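You operate a simulated robot arm through the tools that you are given. There is no shell and no other tool.

You run a simulated robot arm. Do the job below in one go: nothing can be reset, and whatever is moved stays where it is left.

JOB
Test the disc marked 0.5 and turn the orange knob till 0.5 shows.
Fine: disc with the black band in the round dock, blue arm down, green button; at the end arm up and disc back.

It is judged by the outcome, as a careful person would: the job done as asked, and still so three seconds after it is handed in. It fails if anything else is knocked over, pushed out of place, dropped, spilled or broken.

ROBOT AND FRAMES
A 7-joint arm with a two-finger parallel gripper, fixed in place. Base frame: the origin is on the floor under the middle of its stand, x ahead of it, y to its left, z up; the work surface is at about z = 0.85. Lengths are in m, angles in rad, forces in N, time in s.
With the tool pointing down near the work surface it reaches from about 0.22 to 0.64 m from the base axis. Its first joint turns from -2.897 to 2.897 rad. Payload 1.57 kg.
The tool frame sits at the grasp point between the pads (the TCP): z along the fingers, y along the line on which they close. The tips reach 0.03 m beyond it. Largest opening 0.08 m; finger width 0.017, thickness 0.012; the body of the gripper, 0.04 by 0.082 m, starts 0.08 m behind the TCP.
Orientation is that of the tool frame in the base frame, as a unit quaternion [x, y, z, w]. With the fingers straight down and closing along the base's y, the tool's x points along the base's -x, its y along +y and its z along -z.

CONTROLS
- The arm moves only by the tool move_arm. Its argument "series" is a list of rows, each an object (a shift or turn left out is 0, a gripper value left out holds the last) with "jaw": the finger opening in m, from 0 to 0.08; "xyz": the shift along the tool's x, y, z in m, a list of three; "dr": the turn, a rotation vector about the tool's x, y, z in rad, a list of three. In form: [{"jaw": jaw, "xyz": [x, y, z], "dr": [ax, ay, az]}, ...]. A call has 1 to 20 rows; each row shifts and turns the commanded pose from where the row before left it, along the tool's axes as they then stand. A row lasts 0.2 s, in which the tool goes at most 0.05 m and 0.15 rad; a call with a longer step from one row to the next is refused whole, and so is a gripper value outside its range. Where a pose cannot be reached the arm comes as near as it can. A force on the tool above 40 N (or 10 N above the force at the start of the call, whichever is more), or a blocked arm, ends the call early, and 0.2 s more pass. The fingers move at their own pace (about 0.072 m/s each) and stop on an object; they squeeze with about 43 N. The grip force told is the motor's: it shows also when the fingers shut on nothing. Time passes only in rows, and 0.2 s behind the last, so rows that do not move let the fingers close. The reply holds the time, the measured pose of the TCP, the force on the tool along the base axes, the opening and the grip force, in the units named above and with some noise, with the torque about the TCP (base axes, N m) and any sound that the robot's microphone picked up.
- Cameras (640 x 400 px; columns grow to the right, rows downward): "scene" is fixed at [0.2192, 0.6493, 1.6419]; the picture's right is [-0.93, -0.36, 0.00], its down [-0.23, 0.58, -0.78] and it looks along [0.28, -0.73, -0.63] (base axes); focal length 360 px, centre (320, 200). "wrist" rides on the gripper at [0.072, -0.007, -0.122] in the tool frame; the picture's right is [0.09, 1.00, 0.00], its down [-0.84, 0.08, -0.54] and it looks along [-0.54, 0.05, 0.84] (tool axes); focal length 238 px, centre (320, 200).
- snapshot(camera): a new picture of that camera. No time passes.
- lift_body(by): slides the trunk up (or, below 0, down) by that many m; the arm rides with it, the base frame stays. It gives what a move gives, with no picture.
- probe_pixels(camera, pixels): for up to 12 pixels [column, row] of the newest picture of that camera ("zoom" is the newest enlarged one), the place [x, y, z] in the base frame of the surface seen there, good to about 0.002 m. No time passes.
- enlarge(camera, box): a new picture of the part [left, top, right, bottom] of that camera's present view, enlarged. No time passes.
- finish_job(): hands the job in; it is judged then, once.

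Unless the task says otherwise, let go and move clear before handing in.

The tools are called by a JSON object that holds its "name" and its "arguments". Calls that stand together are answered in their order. move_arm: Moves the arm, as the interface text tells. Its arguments: {"type":"object","properties":{"series":{"type":"array","items":{"type":"object","properties":{"jaw":{"type":"number"},"xyz":{"type":"array","items":{"type":"number"}},"dr":{"type":"array","items":{"type":"number"}}}}}},"required":["series"]} The other tools are called the same way: lift_body (by) moves the trunk up or down; snapshot (camera) takes a picture; probe_pixels (camera, pixels) gives the place of the surface under pixels of a picture; enlarge (camera, box) takes an enlarged picture of a part of a camera's view; finish_job () hands the job in.

At the start:

```text
t: 0.0
position: [0.323, 0.1646, 1.2508]
tcp_rot: [0.001, 1.0, 0.001, 0.001]
ft_force: [-0.5, -0.7, 0.4]
moment: [0.01, 0.0, -0.01]
finger_gap: 0.08
grip_force: 0.1
trunk travel left (down, up): [-0.675, 0.315]
```

scene: 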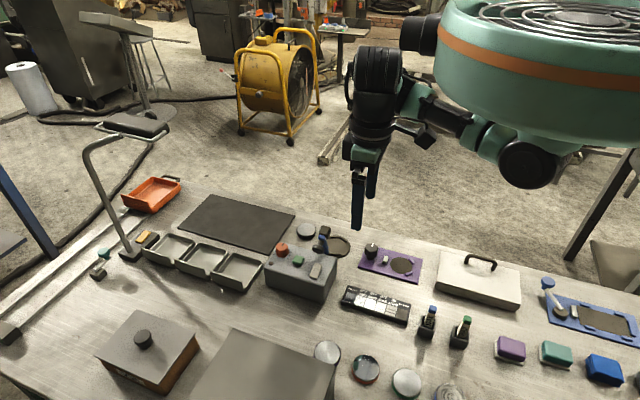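
wrist: 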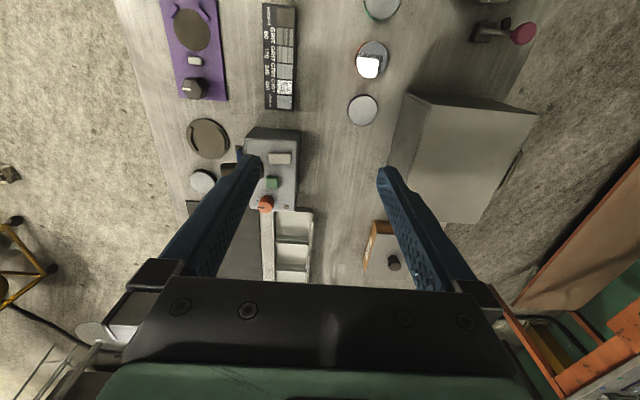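

The scene shows a grey box with orange knob and green button around (300,270), and several discs along the bottom near (328,352)-(445,390). I'll enlarge these areas to read marks.

{"name": "enlarge", "arguments": {"camera": "scene", "box": [240, 210, 440, 335]}}

{"name": "enlarge", "arguments": {"camera": "scene", "box": [300, 300, 480, 400]}}

{"name": "enlarge", "arguments": {"camera": "wrist", "box": [150, 80, 350, 220]}}

{"name": "enlarge", "arguments": {"camera": "wrist", "box": [320, 0, 560, 150]}}

```text
3.20 times, centred on (340, 272) of scene
```

zoom: 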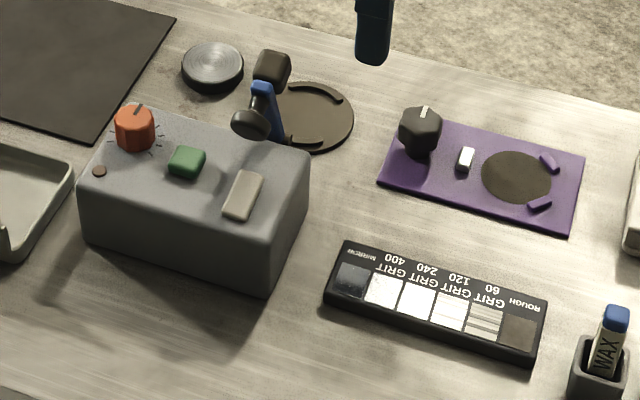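

```text
3.56 times, centred on (390, 350) of scene
```

zoom: 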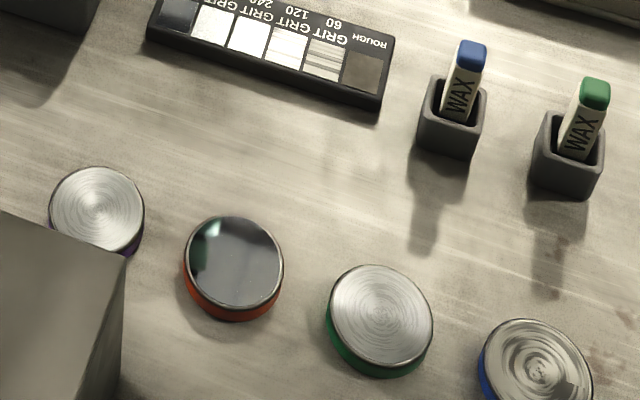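

```text
2.86 times, centred on (250, 150) of wrist
```

zoom: 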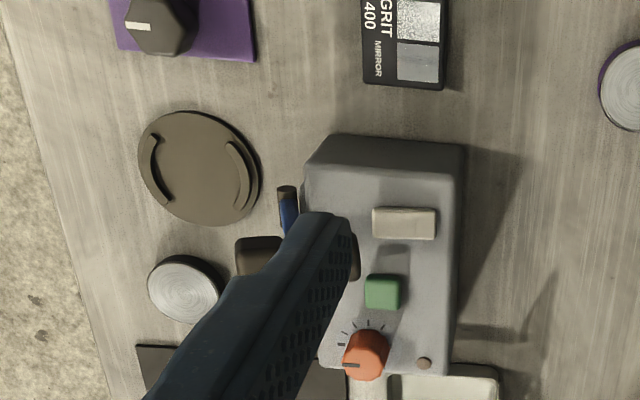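

```text
2.67 times, centred on (440, 75) of wrist
```

zoom: 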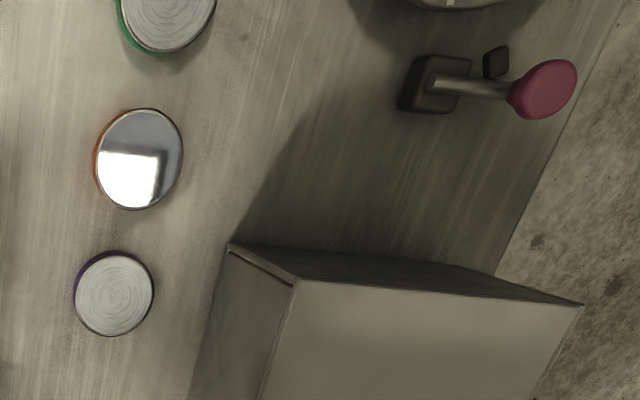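

The orange-knobbed box, the dock behind it and a black-banded disc at (306,230) stand together. I'll zoom in further on the disc, the dock and the box, and look at the rest of the bench.

{"name": "enlarge", "arguments": {"camera": "scene", "box": [285, 215, 355, 260]}}

{"name": "enlarge", "arguments": {"camera": "scene", "box": [260, 235, 345, 305]}}

{"name": "enlarge", "arguments": {"camera": "scene", "box": [80, 130, 300, 300]}}

{"name": "enlarge", "arguments": {"camera": "scene", "box": [420, 240, 640, 400]}}

{"name": "enlarge", "arguments": {"camera": "scene", "box": [80, 270, 340, 400]}}

```text
8.89 times, centred on (320, 238) of scene
```

zoom: 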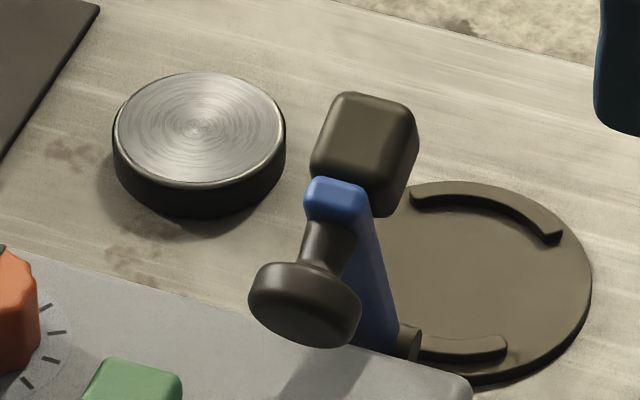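

```text
5.71 times, centred on (302, 270) of scene
```

zoom: 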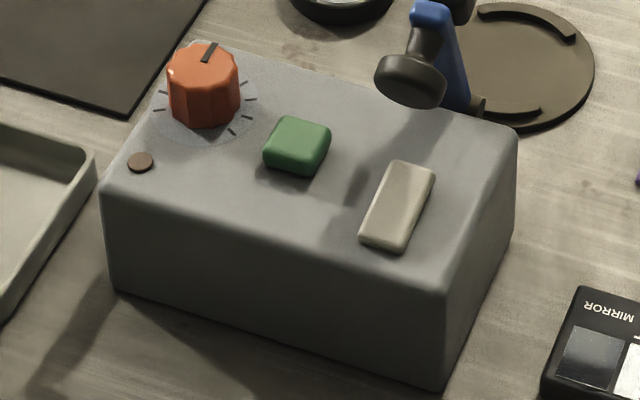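

```text
2.35 times, centred on (190, 215) of scene
```

zoom: 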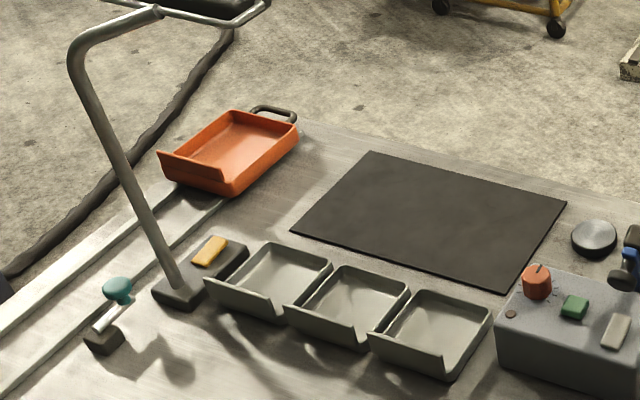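

```text
2.50 times, centred on (530, 320) of scene
```

zoom: 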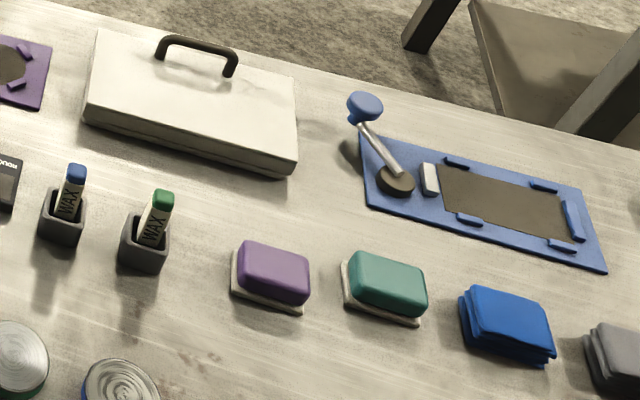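

```text
2.46 times, centred on (210, 335) of scene
```

zoom: 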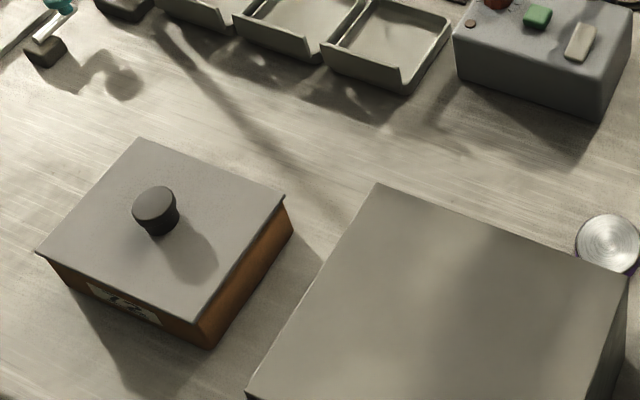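

Now I measure positions of the disc, dock, arm parts, knob, button and box.

{"name": "enlarge", "arguments": {"camera": "scene", "box": [260, 215, 360, 305]}}

{"name": "probe_pixels", "arguments": {"camera": "scene", "pixels": [[307, 229], [298, 236], [282, 248], [283, 254], [298, 259], [316, 268], [324, 231], [323, 238], [319, 249], [340, 247], [344, 238], [338, 254]]}}

```text
4.44 times, centred on (310, 260) of scene
```

zoom: 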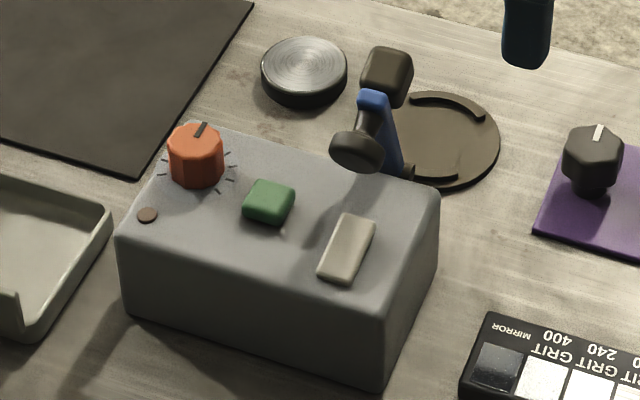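

```text
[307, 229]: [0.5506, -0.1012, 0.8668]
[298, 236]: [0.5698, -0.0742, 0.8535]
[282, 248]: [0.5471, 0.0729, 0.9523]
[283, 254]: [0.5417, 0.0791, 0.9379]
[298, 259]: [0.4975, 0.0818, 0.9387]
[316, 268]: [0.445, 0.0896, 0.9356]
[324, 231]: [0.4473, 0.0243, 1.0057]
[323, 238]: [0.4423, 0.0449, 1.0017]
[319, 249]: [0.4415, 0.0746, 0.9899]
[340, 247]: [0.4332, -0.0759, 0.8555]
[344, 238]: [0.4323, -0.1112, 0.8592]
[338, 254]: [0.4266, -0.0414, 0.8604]
```

The box top is at z≈0.935, with the lever raised above it to z≈1.0 and the dock at x≈0.43, y≈-0.08. I'll move the arm to get a closer wrist view of the box, lever and dock.

{"name": "move_arm", "arguments": {"series": [{"xyz": [0.02, -0.04, 0.02], "jaw": 0.08}, {"xyz": [0.02, -0.04, 0.02]}, {"xyz": [0.02, -0.04, 0.02]}, {"xyz": [0.0, -0.04, 0.02]}]}}

{"name": "snapshot", "arguments": {"camera": "wrist"}}

{"name": "snapshot", "arguments": {"camera": "scene"}}

```text
t: 1.0
position: [0.2676, 0.0034, 1.1694]
tcp_rot: [0.0, 1.0, -0.001, -0.001]
ft_force: [-0.2, -0.2, 0.3]
moment: [0.0, -0.01, 0.0]
finger_gap: 0.08
grip_force: 0.2
out of reach, approached as far as the arm can: row 4
trunk travel left (down, up): [-0.675, 0.315]
```

```text
taken
```

wrist: 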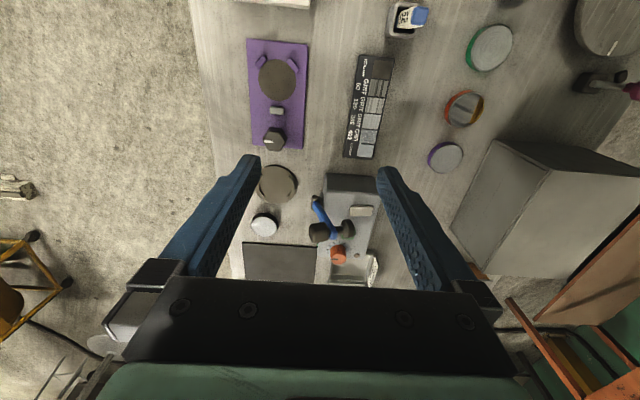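

```text
taken
```

scene: 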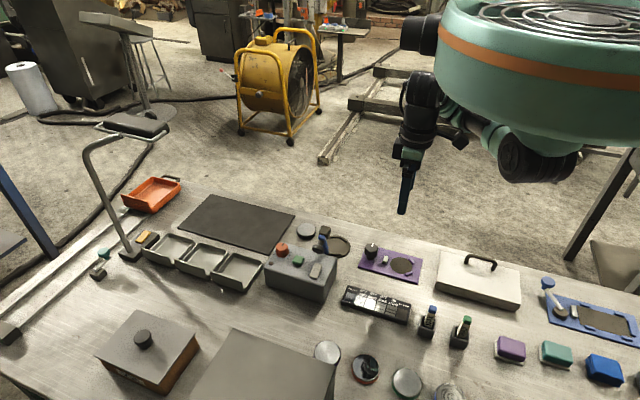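

The new wrist view shows the lever and box at (335,215) and the dock at (277,183). I'll enlarge that area.

{"name": "enlarge", "arguments": {"camera": "wrist", "box": [240, 150, 400, 290]}}

{"name": "enlarge", "arguments": {"camera": "scene", "box": [90, 100, 190, 170]}}

{"name": "enlarge", "arguments": {"camera": "wrist", "box": [370, 0, 640, 180]}}

```text
2.86 times, centred on (320, 220) of wrist
```

zoom: 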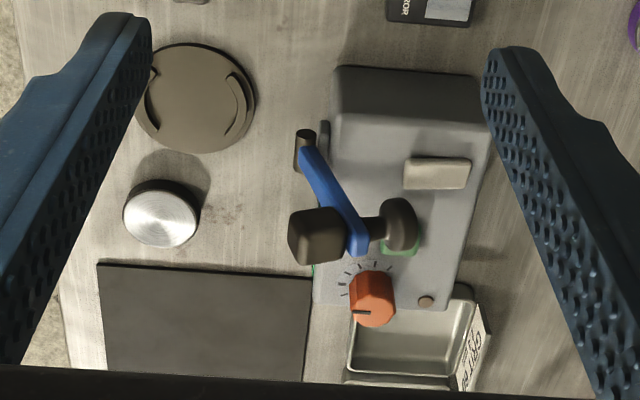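

```text
5.71 times, centred on (140, 135) of scene
```

zoom: 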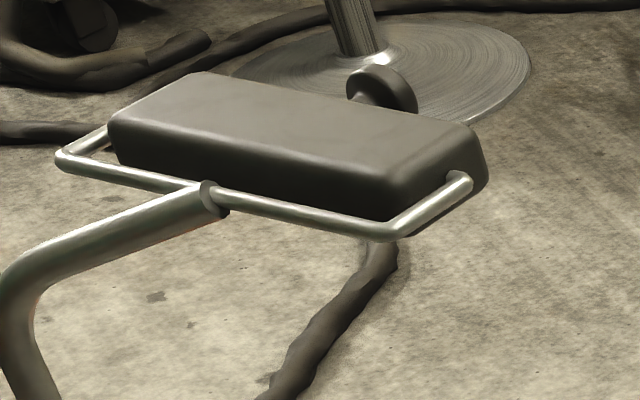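

```text
2.22 times, centred on (505, 90) of wrist
```

zoom: 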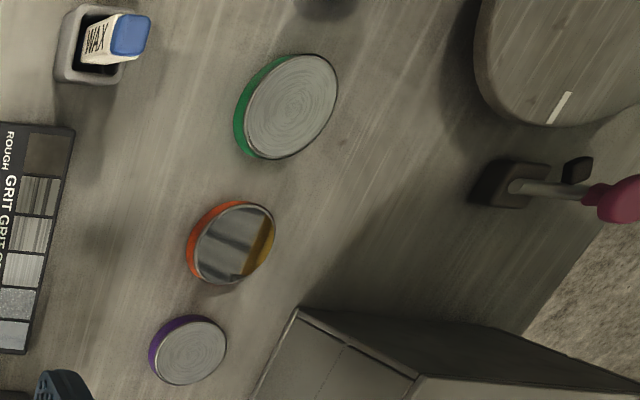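

I'll probe the lever parts in the wrist zoom: pivot (305,150), blue arm, head block (315,235) and handle (400,225).

{"name": "enlarge", "arguments": {"camera": "wrist", "box": [240, 150, 400, 290]}}

{"name": "probe_pixels", "arguments": {"camera": "zoom", "pixels": [[305, 137], [303, 160], [312, 165], [330, 200], [358, 240], [318, 222], [310, 250], [400, 208], [400, 240], [370, 228], [437, 174], [372, 300]]}}

{"name": "probe_pixels", "arguments": {"camera": "zoom", "pixels": [[162, 100], [249, 95], [200, 45], [160, 220], [128, 215], [195, 220], [340, 70], [475, 80], [490, 125], [445, 305], [320, 295], [200, 100]]}}

```text
2.86 times, centred on (320, 220) of wrist
```

zoom: 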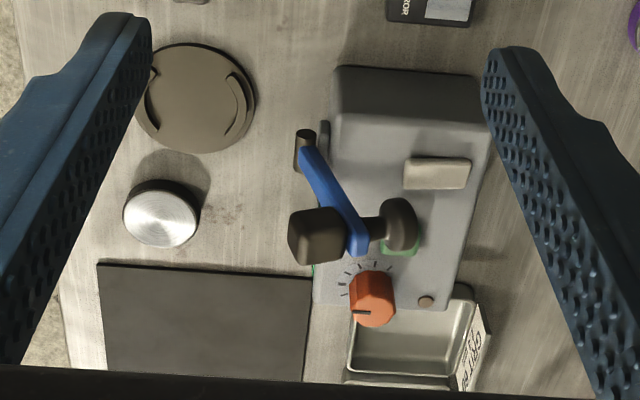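

```text
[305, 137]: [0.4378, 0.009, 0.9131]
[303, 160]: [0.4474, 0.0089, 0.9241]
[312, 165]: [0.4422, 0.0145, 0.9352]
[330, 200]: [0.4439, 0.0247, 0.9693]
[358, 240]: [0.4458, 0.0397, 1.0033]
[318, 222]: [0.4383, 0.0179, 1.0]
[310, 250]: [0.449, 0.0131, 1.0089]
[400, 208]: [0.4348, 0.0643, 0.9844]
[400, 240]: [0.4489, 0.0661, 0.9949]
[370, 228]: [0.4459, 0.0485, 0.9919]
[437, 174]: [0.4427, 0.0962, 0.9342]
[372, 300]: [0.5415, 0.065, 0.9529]
```

```text
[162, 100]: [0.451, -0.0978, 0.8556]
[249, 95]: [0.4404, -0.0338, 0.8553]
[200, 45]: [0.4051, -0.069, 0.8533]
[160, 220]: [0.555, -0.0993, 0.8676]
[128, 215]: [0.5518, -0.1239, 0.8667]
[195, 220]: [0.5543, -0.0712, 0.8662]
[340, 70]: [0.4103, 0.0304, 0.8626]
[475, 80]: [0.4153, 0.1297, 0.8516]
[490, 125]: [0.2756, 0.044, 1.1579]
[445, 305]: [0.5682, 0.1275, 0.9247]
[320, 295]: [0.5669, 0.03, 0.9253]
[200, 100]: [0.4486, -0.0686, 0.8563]
```

The disc sits at about (0.552,-0.099) with top z≈0.868; the dock centre is about (0.446,-0.070), with its rim arcs on the ±y sides. The lever pivots at about (0.442,0.010,0.918) and swings toward -y onto the dock. I'll move inwards and yaw the gripper -90° so it closes along x with the camera on the -y side.

{"name": "move_arm", "arguments": {"series": [{"xyz": [-0.04, -0.02, 0.0], "jaw": 0.08}, {"xyz": [-0.04, -0.03, 0.0]}, {"xyz": [-0.04, -0.03, 0.0]}, {"dr": [0, 0, -0.1428]}, {"dr": [0, 0, -0.1428]}, {"dr": [0, 0, -0.1428]}, {"dr": [0, 0, -0.1428]}, {"dr": [0, 0, -0.1428]}, {"dr": [0, 0, -0.1428]}, {"dr": [0, 0, -0.1428]}, {"dr": [0, 0, -0.1428]}, {"dr": [0, 0, -0.1428]}, {"dr": [0, 0, -0.1428]}, {"dr": [0, 0, -0.1428]}, {}]}}

{"name": "snapshot", "arguments": {"camera": "wrist"}}

{"name": "snapshot", "arguments": {"camera": "scene"}}

```text
t: 4.2
position: [0.3893, -0.0752, 1.1731]
tcp_rot: [0.708, -0.706, 0.001, 0.001]
ft_force: [1.0, -0.1, 0.3]
moment: [0.02, -0.03, 0.02]
finger_gap: 0.0803
grip_force: 0.1
trunk travel left (down, up): [-0.675, 0.315]
```

```text
taken
```

wrist: 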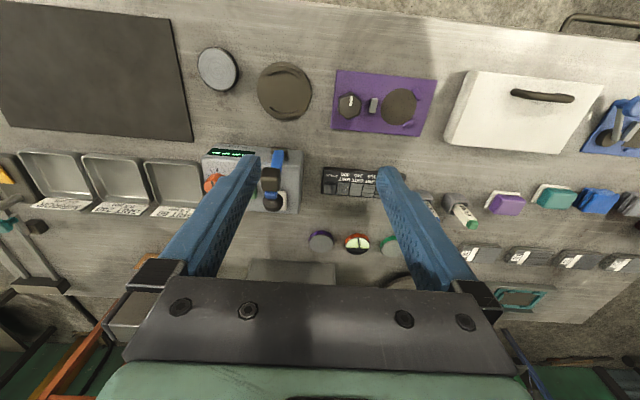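

```text
taken
```

scene: 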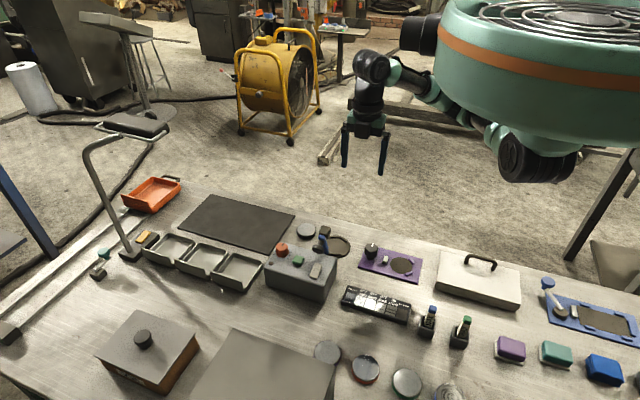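

A display with something lit is on the box's -y face near wrist (232,153). I'll enlarge it, the mat, disc and dock.

{"name": "enlarge", "arguments": {"camera": "wrist", "box": [190, 135, 310, 220]}}

{"name": "enlarge", "arguments": {"camera": "wrist", "box": [160, 30, 330, 140]}}

{"name": "probe_pixels", "arguments": {"camera": "wrist", "pixels": [[217, 69], [201, 69], [237, 70], [217, 50], [217, 89], [284, 91], [258, 91], [311, 91], [284, 63], [284, 119], [185, 80], [170, 80]]}}

```text
4.71 times, centred on (250, 178) of wrist
```

zoom: 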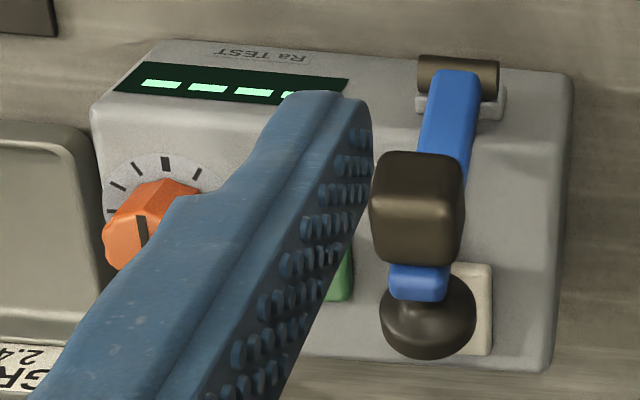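

```text
3.64 times, centred on (245, 85) of wrist
```

zoom: 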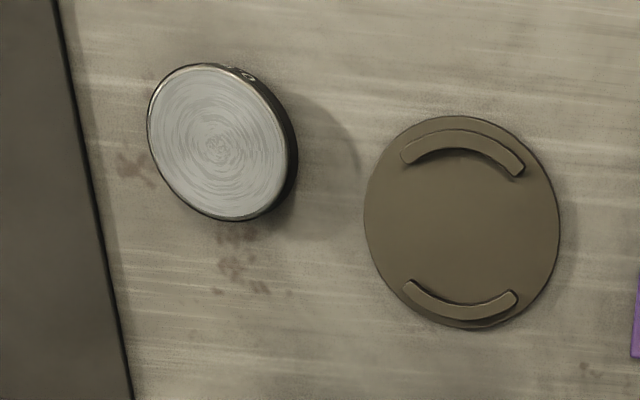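

```text
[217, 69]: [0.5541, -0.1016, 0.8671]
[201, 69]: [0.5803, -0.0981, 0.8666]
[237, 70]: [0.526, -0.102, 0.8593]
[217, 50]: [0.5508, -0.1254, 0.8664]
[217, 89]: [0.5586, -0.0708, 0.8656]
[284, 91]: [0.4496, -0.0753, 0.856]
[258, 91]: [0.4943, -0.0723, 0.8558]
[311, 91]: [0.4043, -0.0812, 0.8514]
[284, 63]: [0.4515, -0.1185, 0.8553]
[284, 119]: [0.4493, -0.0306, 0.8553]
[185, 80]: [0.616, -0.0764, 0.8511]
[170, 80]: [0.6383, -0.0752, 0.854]
```

The box's -y display reads "----" with the text "Ra TEST", and the disc's -y edge carries a mark at zoom (245,75). I'll move over the disc and read the mark.

{"name": "move_arm", "arguments": {"series": [{"xyz": [0.005, -0.033, 0.03]}, {"xyz": [0.005, -0.033, 0.03]}, {"xyz": [0.005, -0.033, 0.03]}, {"xyz": [0.005, -0.033, 0.03]}, {"xyz": [0.004, -0.032, 0.03]}, {}]}}

{"name": "snapshot", "arguments": {"camera": "wrist"}}

```text
t: 5.6
position: [0.5542, -0.0971, 1.0238]
tcp_rot: [-0.707, 0.707, -0.001, 0.0]
ft_force: [0.1, -0.3, 0.6]
moment: [-0.08, 0.01, 0.0]
finger_gap: 0.0801
grip_force: 0.1
trunk travel left (down, up): [-0.675, 0.315]
```

```text
taken
```

wrist: 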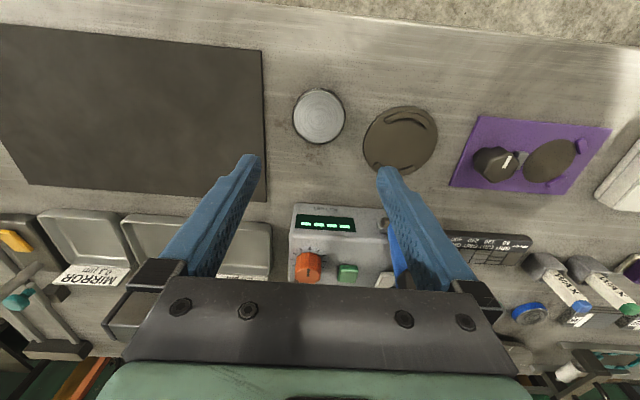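

{"name": "enlarge", "arguments": {"camera": "wrist", "box": [280, 75, 360, 150]}}

{"name": "enlarge", "arguments": {"camera": "wrist", "box": [280, 190, 410, 290]}}

{"name": "probe_pixels", "arguments": {"camera": "wrist", "pixels": [[319, 116], [294, 116], [343, 116], [319, 90], [319, 141], [364, 140], [437, 140], [400, 107], [400, 173], [400, 140]]}}

```text
5.33 times, centred on (320, 112) of wrist
```

zoom: 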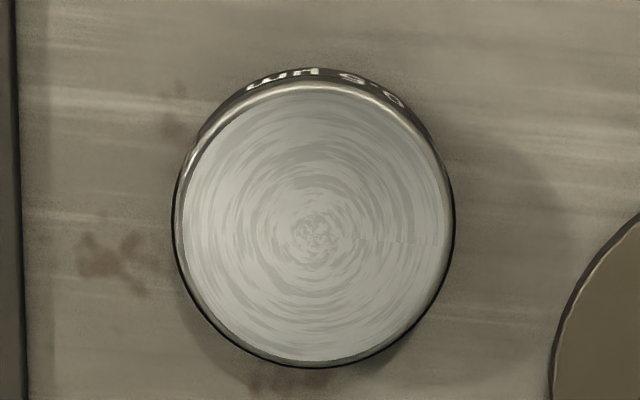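

```text
4.00 times, centred on (345, 240) of wrist
```

zoom: 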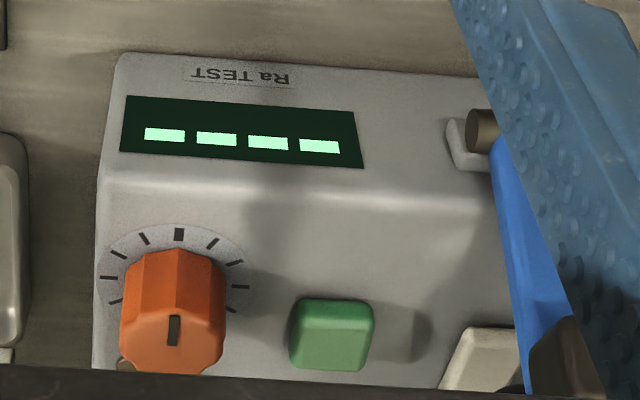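

```text
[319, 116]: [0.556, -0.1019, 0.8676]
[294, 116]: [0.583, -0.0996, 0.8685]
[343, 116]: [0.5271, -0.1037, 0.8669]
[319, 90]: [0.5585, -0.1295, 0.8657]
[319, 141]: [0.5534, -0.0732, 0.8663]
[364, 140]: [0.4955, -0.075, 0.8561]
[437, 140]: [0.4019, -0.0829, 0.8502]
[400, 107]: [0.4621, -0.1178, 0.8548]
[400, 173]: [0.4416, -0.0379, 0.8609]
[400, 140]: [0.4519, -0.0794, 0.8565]
```

The disc's -y edge reads "0.5 µm" (upside down), so this is the right disc, centred at about (0.555,-0.101). I'll descend over it and grip it near its upper part.

{"name": "move_arm", "arguments": {"series": [{"xyz": [0.002, -0.001, 0.04]}, {"xyz": [0.002, 0, 0.04]}, {"xyz": [0, 0, 0.03]}, {"xyz": [0, 0, 0.018]}, {"xyz": [0, 0, 0.01]}, {}]}}

{"name": "snapshot", "arguments": {"camera": "wrist"}}

{"name": "enlarge", "arguments": {"camera": "scene", "box": [270, 160, 370, 260]}}

```text
t: 7.0
position: [0.554, -0.1048, 0.8837]
tcp_rot: [-0.707, 0.708, 0.0, 0.0]
ft_force: [-0.4, -0.1, 0.1]
moment: [0.01, 0.02, -0.03]
finger_gap: 0.08
grip_force: 0.0
trunk travel left (down, up): [-0.675, 0.315]
```

```text
taken
```

wrist: 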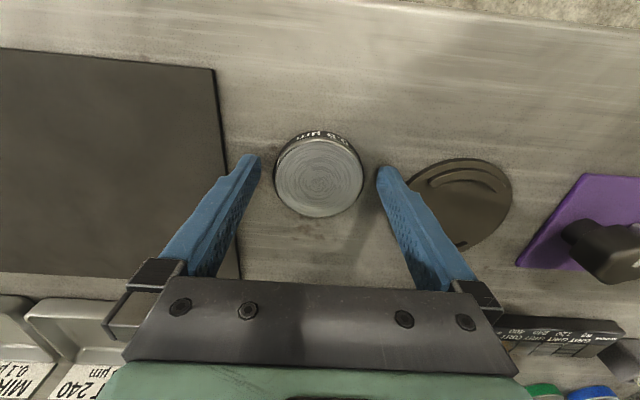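

```text
4.00 times, centred on (320, 210) of scene
```

zoom: 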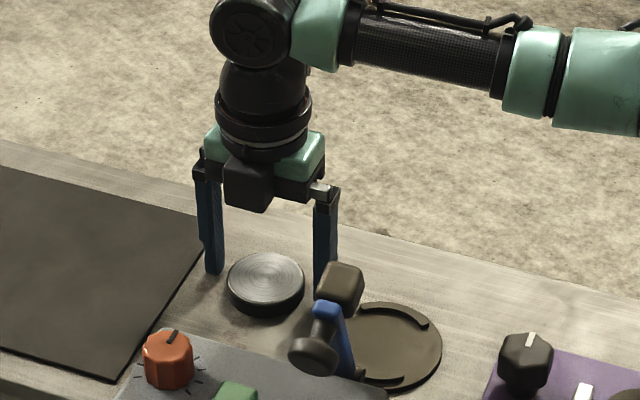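

The fingers straddle the disc, whose top centre (319,177) is close to the grasp point. I'll check the centre by probing before closing.

{"name": "probe_pixels", "arguments": {"camera": "wrist", "pixels": [[319, 139], [319, 216], [275, 178], [362, 178], [319, 178], [443, 165], [430, 185], [445, 183], [460, 240], [450, 205]]}}

{"name": "enlarge", "arguments": {"camera": "wrist", "box": [250, 110, 530, 260]}}

```text
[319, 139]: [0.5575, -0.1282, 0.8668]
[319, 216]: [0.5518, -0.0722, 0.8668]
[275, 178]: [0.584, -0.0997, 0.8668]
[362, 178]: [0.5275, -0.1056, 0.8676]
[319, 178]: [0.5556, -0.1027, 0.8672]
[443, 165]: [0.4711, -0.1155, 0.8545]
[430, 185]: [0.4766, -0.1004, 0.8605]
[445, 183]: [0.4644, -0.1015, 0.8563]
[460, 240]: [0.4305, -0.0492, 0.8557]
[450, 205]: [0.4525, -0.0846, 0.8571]
```

```text
2.29 times, centred on (390, 185) of wrist
```

zoom: 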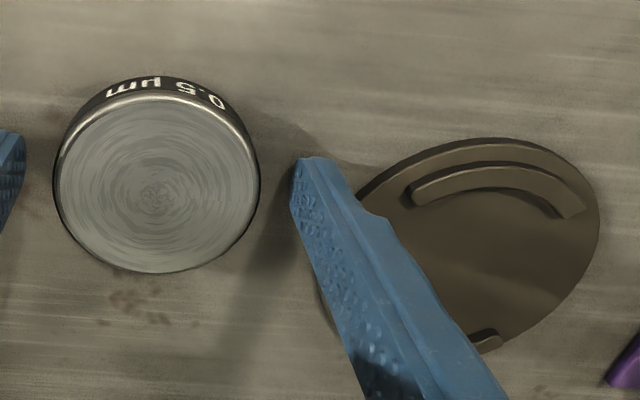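

The disc centre is about (0.5555,-0.1005), diameter ≈0.056; I'll shift 4 mm in +y and close on it.

{"name": "move_arm", "arguments": {"series": [{"xyz": [-0.004, -0.0015, 0.0]}, {}, {"jaw": 0.05}, {"jaw": 0.05}, {"jaw": 0.05}]}}

```text
t: 8.2
position: [0.5548, -0.101, 0.8858]
tcp_rot: [0.707, -0.707, 0.0, 0.001]
ft_force: [-1.8, -1.8, -0.4]
moment: [-0.07, 0.07, -0.01]
finger_gap: 0.0591
grip_force: 42.5
trunk travel left (down, up): [-0.675, 0.315]
```

The grip holds at 0.059 m opening with 42 N. I'll lift the disc 6 cm and look at the dock.

{"name": "move_arm", "arguments": {"series": [{"xyz": [0, 0, -0.01]}, {"xyz": [0, 0, -0.025]}, {"xyz": [0, 0, -0.03]}, {}]}}

{"name": "snapshot", "arguments": {"camera": "wrist"}}

{"name": "enlarge", "arguments": {"camera": "scene", "box": [290, 190, 370, 262]}}

```text
t: 9.2
position: [0.5561, -0.0998, 0.949]
tcp_rot: [-0.707, 0.707, 0.001, 0.0]
ft_force: [0.0, 0.4, -3.7]
moment: [-0.01, 0.01, 0.02]
finger_gap: 0.0585
grip_force: 43.1
trunk travel left (down, up): [-0.675, 0.315]
```

```text
taken
```

wrist: 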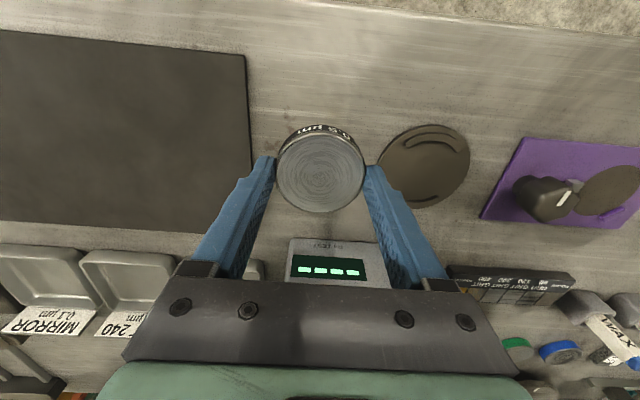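

```text
5.56 times, centred on (330, 226) of scene
```

zoom: 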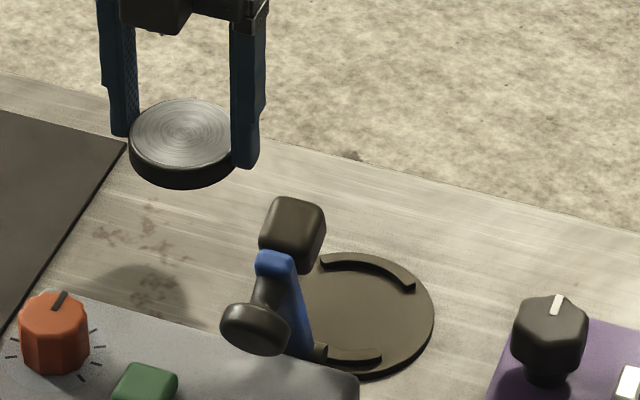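

The disc is held level. Now I enlarge the dock in the wrist view to locate the rim arcs precisely.

{"name": "enlarge", "arguments": {"camera": "wrist", "box": [365, 115, 485, 215]}}

```text
4.00 times, centred on (425, 165) of wrist
```

zoom: 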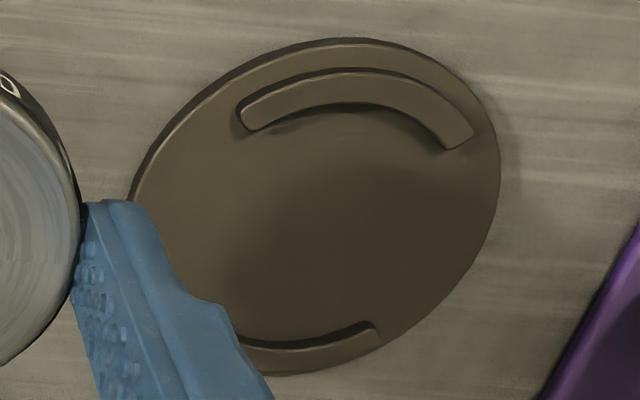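

{"name": "probe_pixels", "arguments": {"camera": "zoom", "pixels": [[255, 125], [300, 105], [350, 98], [400, 105], [458, 140], [240, 112], [470, 128], [380, 340], [370, 325], [300, 345], [500, 170], [370, 40]]}}

{"name": "probe_pixels", "arguments": {"camera": "zoom", "pixels": [[255, 352], [340, 332], [340, 345], [350, 88], [300, 92], [400, 92], [135, 185], [450, 290], [320, 373], [497, 200], [200, 90], [350, 108]]}}

```text
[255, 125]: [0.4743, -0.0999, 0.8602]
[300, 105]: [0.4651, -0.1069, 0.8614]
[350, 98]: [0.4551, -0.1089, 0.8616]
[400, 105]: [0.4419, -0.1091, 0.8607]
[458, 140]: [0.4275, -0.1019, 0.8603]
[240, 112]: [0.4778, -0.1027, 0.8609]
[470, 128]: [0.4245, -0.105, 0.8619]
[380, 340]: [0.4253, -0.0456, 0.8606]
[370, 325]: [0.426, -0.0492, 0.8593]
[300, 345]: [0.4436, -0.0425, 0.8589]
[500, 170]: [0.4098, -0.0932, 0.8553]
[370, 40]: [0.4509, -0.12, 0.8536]
```

```text
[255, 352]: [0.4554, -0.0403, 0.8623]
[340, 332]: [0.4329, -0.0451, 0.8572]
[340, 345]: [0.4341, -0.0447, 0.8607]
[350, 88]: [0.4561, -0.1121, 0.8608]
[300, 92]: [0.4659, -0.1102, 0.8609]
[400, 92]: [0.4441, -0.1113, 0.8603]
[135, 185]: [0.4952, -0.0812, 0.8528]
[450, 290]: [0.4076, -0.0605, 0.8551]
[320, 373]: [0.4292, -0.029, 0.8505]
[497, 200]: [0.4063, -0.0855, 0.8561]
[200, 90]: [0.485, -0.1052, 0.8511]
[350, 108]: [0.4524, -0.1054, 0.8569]
```

The rim fits give a dock centre of about (0.4505,-0.0745), inner radius ≈0.032, floor z≈0.856. I'll carry the disc over it at this height and check.

{"name": "move_arm", "arguments": {"series": [{"xyz": [-0.006, 0.026, 0]}, {"xyz": [-0.006, 0.026, 0]}, {"xyz": [-0.006, 0.026, 0]}, {"xyz": [-0.007, 0.0275, 0]}, {}, {}]}}

{"name": "snapshot", "arguments": {"camera": "wrist"}}

{"name": "enlarge", "arguments": {"camera": "scene", "box": [290, 190, 370, 262]}}

```text
t: 10.6
position: [0.4498, -0.0731, 0.9477]
tcp_rot: [0.708, -0.706, 0.0, 0.001]
ft_force: [-0.1, 0.1, -3.0]
moment: [0.01, -0.05, 0.05]
finger_gap: 0.059
grip_force: 43.2
trunk travel left (down, up): [-0.675, 0.315]
```

```text
taken
```

wrist: 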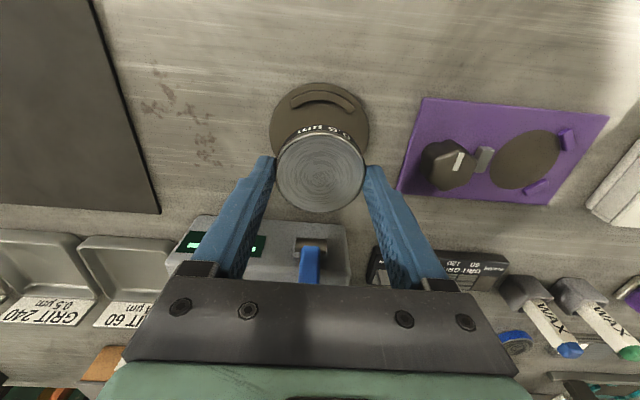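

```text
5.56 times, centred on (330, 226) of scene
```

zoom: 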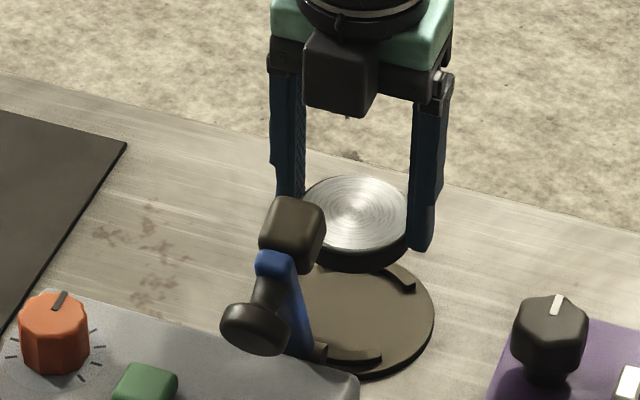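

The disc is above the dock; I need to know whether the black box on the hand (scene zoom (340,75)) will clear the raised lever when lowering, so I probe both.

{"name": "probe_pixels", "arguments": {"camera": "zoom", "pixels": [[335, 50], [335, 100], [360, 80], [310, 80], [290, 215], [290, 250], [355, 220], [305, 220], [408, 225], [400, 280], [360, 358], [330, 262]]}}

{"name": "enlarge", "arguments": {"camera": "wrist", "box": [250, 70, 390, 220]}}

```text
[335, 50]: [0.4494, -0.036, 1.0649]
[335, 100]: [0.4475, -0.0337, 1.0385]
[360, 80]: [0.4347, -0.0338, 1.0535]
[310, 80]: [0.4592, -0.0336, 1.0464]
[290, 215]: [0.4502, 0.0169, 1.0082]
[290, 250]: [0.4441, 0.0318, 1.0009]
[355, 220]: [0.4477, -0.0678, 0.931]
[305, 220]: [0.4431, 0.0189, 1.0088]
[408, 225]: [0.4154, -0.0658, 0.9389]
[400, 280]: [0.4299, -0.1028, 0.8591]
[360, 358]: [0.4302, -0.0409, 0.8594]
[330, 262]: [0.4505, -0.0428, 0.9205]
```

```text
2.67 times, centred on (320, 145) of wrist
```

zoom: 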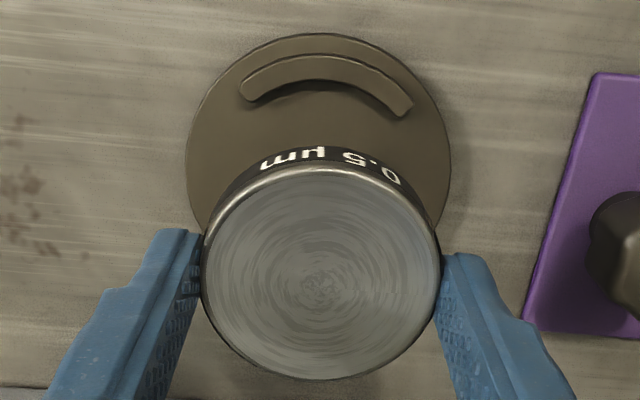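

The hand's box reaches only y≈-0.034, so it clears the lever block (y≥0). I'll measure the held disc's centre and the visible rim again.

{"name": "probe_pixels", "arguments": {"camera": "zoom", "pixels": [[208, 270], [434, 270], [322, 178], [322, 374], [322, 275], [250, 90], [405, 106], [325, 62], [325, 78], [450, 155], [188, 150], [320, 36]]}}

```text
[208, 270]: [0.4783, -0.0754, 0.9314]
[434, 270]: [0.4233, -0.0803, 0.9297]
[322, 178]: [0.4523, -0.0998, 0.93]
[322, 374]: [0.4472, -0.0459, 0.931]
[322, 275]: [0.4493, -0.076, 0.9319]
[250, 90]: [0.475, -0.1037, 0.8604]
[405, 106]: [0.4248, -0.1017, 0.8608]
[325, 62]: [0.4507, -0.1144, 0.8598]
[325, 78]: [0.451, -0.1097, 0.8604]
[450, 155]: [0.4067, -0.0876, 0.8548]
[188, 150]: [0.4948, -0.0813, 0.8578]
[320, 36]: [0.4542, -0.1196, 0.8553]
```

The disc centre is at (0.4508,-0.0729) versus dock (0.4505,-0.0745); I'll shift 1.5 mm in -y and lower 5 cm, then look.

{"name": "move_arm", "arguments": {"series": [{"xyz": [0.0015, 0, 0.015]}, {"xyz": [0, 0, 0.02]}, {"xyz": [0, 0, 0.01]}, {"xyz": [0, 0, 0.004]}, {}]}}

{"name": "enlarge", "arguments": {"camera": "wrist", "box": [240, 90, 400, 230]}}

{"name": "enlarge", "arguments": {"camera": "scene", "box": [300, 205, 370, 262]}}

```text
t: 11.8
position: [0.449, -0.0763, 0.8983]
tcp_rot: [0.708, -0.707, 0.0, 0.0]
ft_force: [0.2, -0.5, -3.5]
moment: [0.0, 0.0, -0.02]
finger_gap: 0.0587
grip_force: 42.7
trunk travel left (down, up): [-0.675, 0.315]
```

```text
2.86 times, centred on (320, 160) of wrist
```

zoom: 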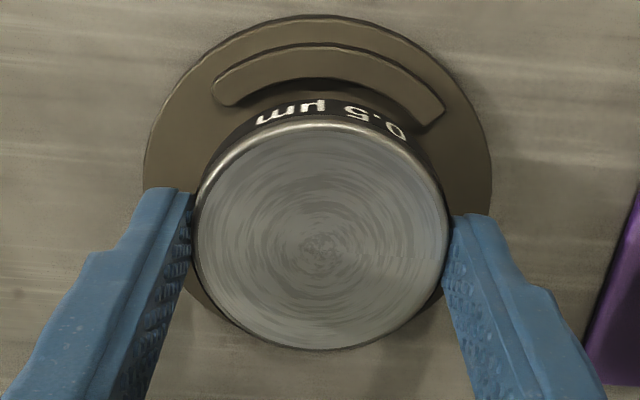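

```text
7.02 times, centred on (335, 234) of scene
```

zoom: 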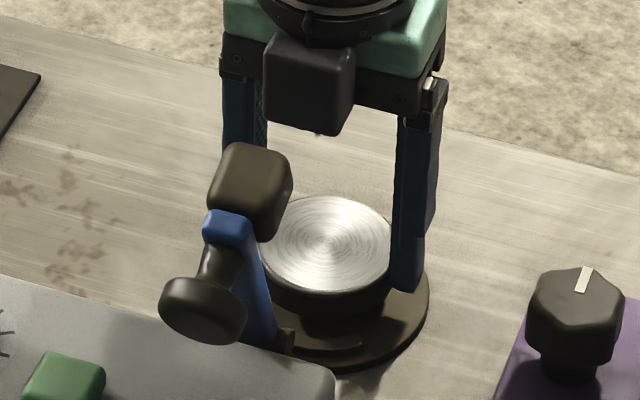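

I'll re-check alignment from these zooms before the last 6 mm.

{"name": "probe_pixels", "arguments": {"camera": "zoom", "pixels": [[325, 240], [325, 200], [325, 290], [360, 345], [320, 350], [345, 335], [260, 240], [388, 240]]}}

{"name": "enlarge", "arguments": {"camera": "wrist", "box": [240, 90, 400, 230]}}

{"name": "probe_pixels", "arguments": {"camera": "zoom", "pixels": [[200, 240], [443, 240], [322, 130], [322, 345], [225, 98], [437, 108], [325, 50], [325, 70], [330, 18], [148, 170], [488, 180]]}}

```text
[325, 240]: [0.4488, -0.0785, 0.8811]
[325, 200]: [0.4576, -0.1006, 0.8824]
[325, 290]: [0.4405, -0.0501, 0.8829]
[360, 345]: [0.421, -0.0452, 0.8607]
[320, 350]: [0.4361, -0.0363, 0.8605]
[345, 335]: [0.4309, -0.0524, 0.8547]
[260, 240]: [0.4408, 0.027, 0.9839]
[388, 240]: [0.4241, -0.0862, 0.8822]
```

```text
2.86 times, centred on (320, 160) of wrist
```

zoom: 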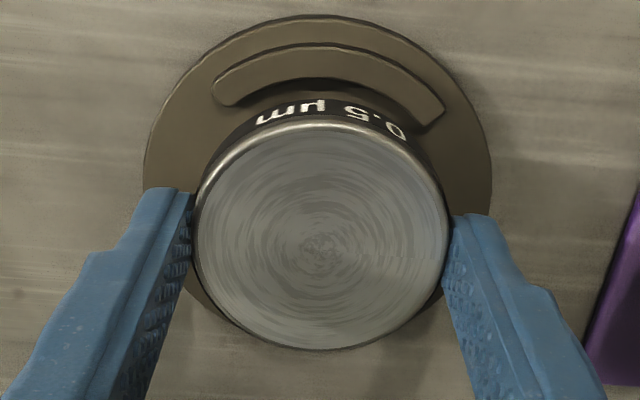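

```text
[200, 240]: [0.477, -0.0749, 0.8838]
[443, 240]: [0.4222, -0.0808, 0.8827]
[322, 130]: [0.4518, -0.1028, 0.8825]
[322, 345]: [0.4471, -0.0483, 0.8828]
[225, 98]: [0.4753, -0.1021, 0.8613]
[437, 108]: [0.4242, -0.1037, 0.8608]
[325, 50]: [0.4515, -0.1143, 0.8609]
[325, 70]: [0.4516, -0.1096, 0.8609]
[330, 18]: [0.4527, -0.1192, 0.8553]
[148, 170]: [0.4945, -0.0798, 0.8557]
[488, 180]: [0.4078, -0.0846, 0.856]
```

The disc centre (0.4496,-0.0756) is within about 1.5 mm of the dock centre. I'll trim 1 mm, lower the last 7 mm, and check contact force.

{"name": "move_arm", "arguments": {"series": [{"xyz": [-0.001, -0.001, 0.002]}, {"xyz": [0, 0, 0.002]}, {"xyz": [0, 0, 0.001]}, {"xyz": [0, 0, 0.001]}, {}]}}

{"name": "enlarge", "arguments": {"camera": "wrist", "box": [240, 90, 400, 230]}}

```text
t: 13.0
position: [0.45, -0.0734, 0.8939]
tcp_rot: [0.707, -0.707, -0.001, 0.001]
ft_force: [-0.3, -0.3, -3.2]
moment: [0.0, 0.01, 0.0]
finger_gap: 0.0589
grip_force: 43.0
trunk travel left (down, up): [-0.675, 0.315]
```

```text
2.86 times, centred on (320, 160) of wrist
```

zoom: 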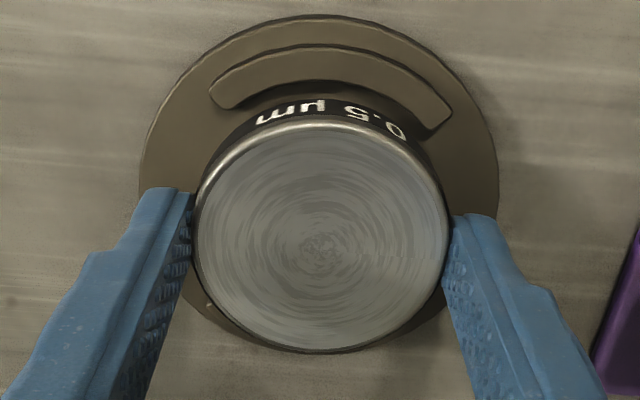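

Force still reads only the disc's weight (-3.2 N), so it has not touched yet; I'll step down 1 mm at a time.

{"name": "move_arm", "arguments": {"series": [{"xyz": [0, 0, 0.001]}, {"xyz": [0, 0, 0.001]}, {}]}}

```text
t: 13.8
position: [0.4502, -0.0744, 0.8917]
tcp_rot: [0.707, -0.707, 0.0, 0.0]
ft_force: [0.5, 0.2, -3.5]
moment: [0.02, 0.0, -0.01]
finger_gap: 0.059
grip_force: 43.2
trunk travel left (down, up): [-0.675, 0.315]
```

{"name": "move_arm", "arguments": {"series": [{"xyz": [0, 0, 0.001]}, {"xyz": [0, 0, 0.001]}, {}]}}

{"name": "enlarge", "arguments": {"camera": "scene", "box": [300, 205, 370, 262]}}

```text
t: 14.6
position: [0.4495, -0.0754, 0.8887]
tcp_rot: [-0.707, 0.707, 0.001, -0.001]
ft_force: [-0.2, 0.5, -2.9]
moment: [-0.01, -0.03, 0.0]
finger_gap: 0.059
grip_force: 43.5
trunk travel left (down, up): [-0.675, 0.315]
```

```text
7.02 times, centred on (335, 234) of scene
```

zoom: 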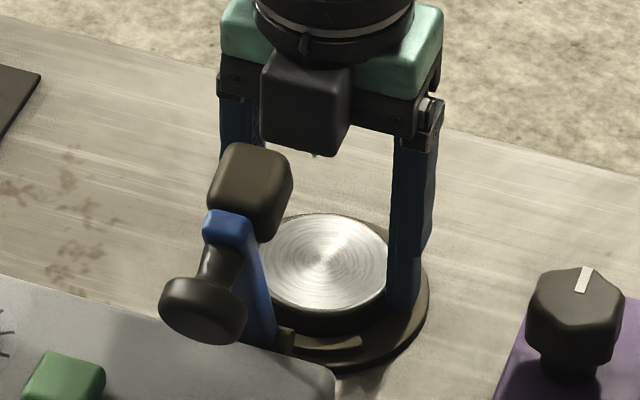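

Still no contact reading; I'll continue in 1 mm steps watching the force.

{"name": "move_arm", "arguments": {"series": [{"xyz": [0, 0, 0.001]}, {}]}}

{"name": "enlarge", "arguments": {"camera": "wrist", "box": [240, 90, 400, 230]}}

{"name": "probe_pixels", "arguments": {"camera": "zoom", "pixels": [[325, 250], [280, 200], [370, 200], [325, 160], [325, 320], [200, 240], [443, 240], [322, 130], [322, 345], [325, 70]]}}

```text
t: 15.2
position: [0.45, -0.0749, 0.8895]
tcp_rot: [-0.707, 0.708, 0.0, 0.001]
ft_force: [0.8, 0.1, 5.1]
moment: [0.08, 0.2, -0.03]
finger_gap: 0.0593
grip_force: 42.7
trunk travel left (down, up): [-0.675, 0.315]
```

```text
2.86 times, centred on (320, 160) of wrist
```

zoom: 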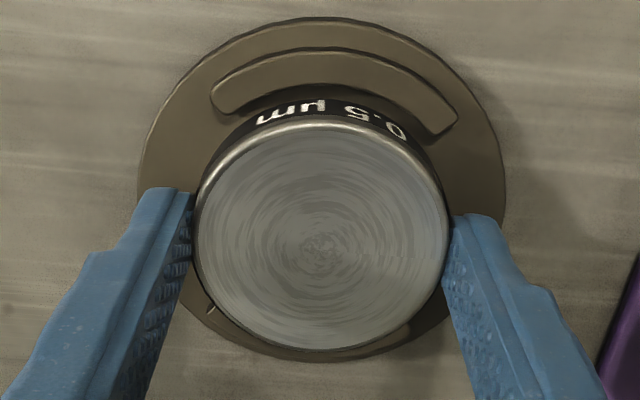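

```text
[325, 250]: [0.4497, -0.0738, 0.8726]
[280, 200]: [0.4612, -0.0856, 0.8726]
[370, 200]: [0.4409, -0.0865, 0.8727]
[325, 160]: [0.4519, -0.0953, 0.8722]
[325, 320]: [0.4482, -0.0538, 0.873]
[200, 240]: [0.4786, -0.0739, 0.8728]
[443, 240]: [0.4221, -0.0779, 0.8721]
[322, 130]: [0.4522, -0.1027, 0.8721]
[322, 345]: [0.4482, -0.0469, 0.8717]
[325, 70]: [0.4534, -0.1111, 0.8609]
```

Contact is felt (+8 N) and the disc top is level at z≈0.8725 inside the rims. I'll open the jaws and rise straight up.

{"name": "move_arm", "arguments": {"series": [{"jaw": 0.08}, {"jaw": 0.08}, {"xyz": [0, 0, -0.01]}, {"xyz": [0, 0, -0.03]}, {"xyz": [0, 0, -0.04]}, {"xyz": [0, 0, -0.05]}, {"xyz": [0, 0, -0.05]}, {}]}}

{"name": "snapshot", "arguments": {"camera": "wrist"}}

{"name": "enlarge", "arguments": {"camera": "scene", "box": [290, 205, 370, 275]}}

```text
t: 17.0
position: [0.4505, -0.0746, 1.0693]
tcp_rot: [0.707, -0.707, 0.0, 0.0]
ft_force: [0.4, -0.3, 1.0]
moment: [0.02, -0.02, 0.0]
finger_gap: 0.0802
grip_force: 0.0
trunk travel left (down, up): [-0.675, 0.315]
```

```text
taken
```

wrist: 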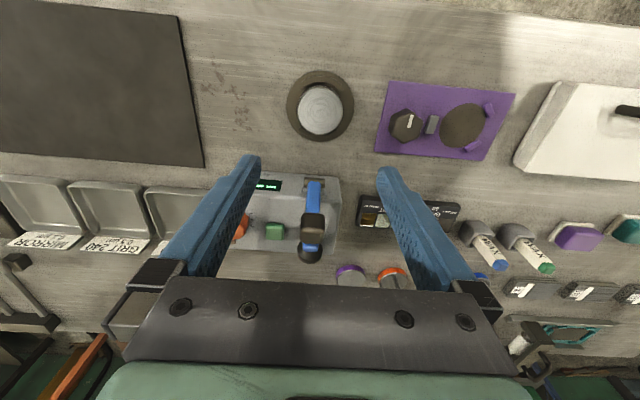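

```text
5.71 times, centred on (330, 240) of scene
```

zoom: 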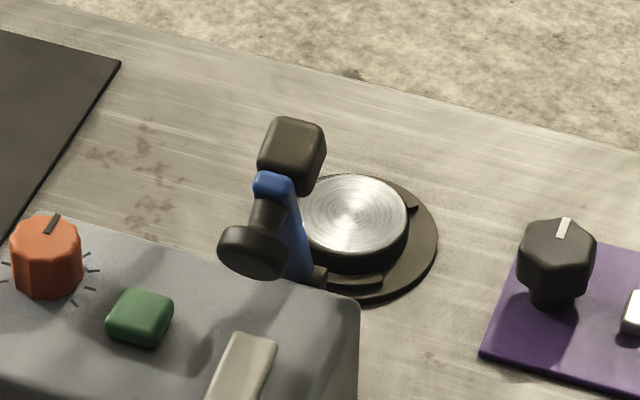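

The disc sits in the dock between the rims. Now I'll measure the lever handle precisely from scene and wrist zooms.

{"name": "enlarge", "arguments": {"camera": "wrist", "box": [270, 165, 360, 275]}}

{"name": "probe_pixels", "arguments": {"camera": "zoom", "pixels": [[310, 50], [300, 70], [310, 120], [310, 160], [310, 200], [345, 200], [275, 200], [310, 240], [310, 295], [310, 340], [275, 330], [345, 330]]}}

{"name": "enlarge", "arguments": {"camera": "scene", "box": [310, 215, 350, 262]}}

```text
3.64 times, centred on (315, 220) of wrist
```

zoom: 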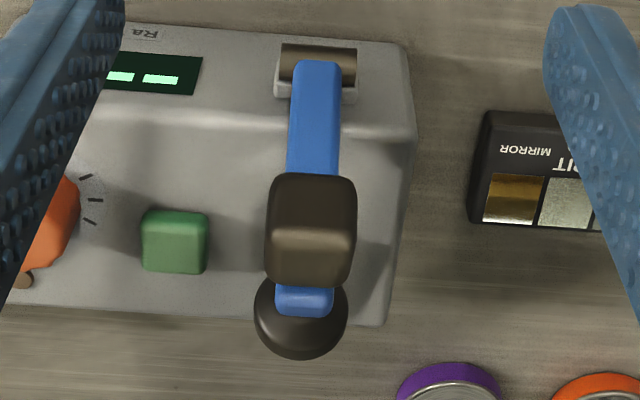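

```text
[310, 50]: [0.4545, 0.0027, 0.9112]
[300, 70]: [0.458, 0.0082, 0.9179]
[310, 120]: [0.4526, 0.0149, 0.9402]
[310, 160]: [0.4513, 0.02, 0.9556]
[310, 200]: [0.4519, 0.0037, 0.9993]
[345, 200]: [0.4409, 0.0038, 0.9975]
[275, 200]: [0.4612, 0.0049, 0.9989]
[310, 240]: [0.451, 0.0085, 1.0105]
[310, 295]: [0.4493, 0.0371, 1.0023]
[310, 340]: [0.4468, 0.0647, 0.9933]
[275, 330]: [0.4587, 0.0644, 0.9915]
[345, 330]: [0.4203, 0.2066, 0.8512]
```

```text
8.51 times, centred on (330, 238) of scene
```

zoom: 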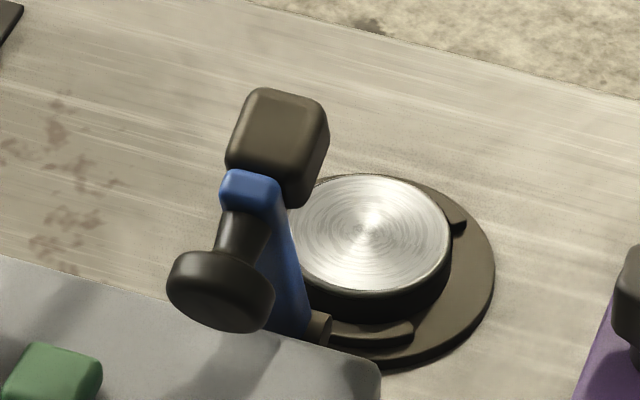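

{"name": "probe_pixels", "arguments": {"camera": "zoom", "pixels": [[215, 295], [180, 285], [265, 300], [215, 255], [235, 325], [195, 310], [240, 230], [280, 250], [300, 320], [250, 185], [280, 110], [310, 150]]}}

```text
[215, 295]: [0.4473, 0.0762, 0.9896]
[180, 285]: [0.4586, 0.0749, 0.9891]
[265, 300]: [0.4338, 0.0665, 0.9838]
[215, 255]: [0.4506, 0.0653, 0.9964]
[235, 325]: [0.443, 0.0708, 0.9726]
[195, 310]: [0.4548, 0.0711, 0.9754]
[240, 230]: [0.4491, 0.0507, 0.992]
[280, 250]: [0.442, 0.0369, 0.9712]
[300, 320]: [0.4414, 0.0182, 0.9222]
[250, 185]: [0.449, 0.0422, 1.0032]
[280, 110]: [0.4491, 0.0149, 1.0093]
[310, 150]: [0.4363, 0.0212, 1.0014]
```

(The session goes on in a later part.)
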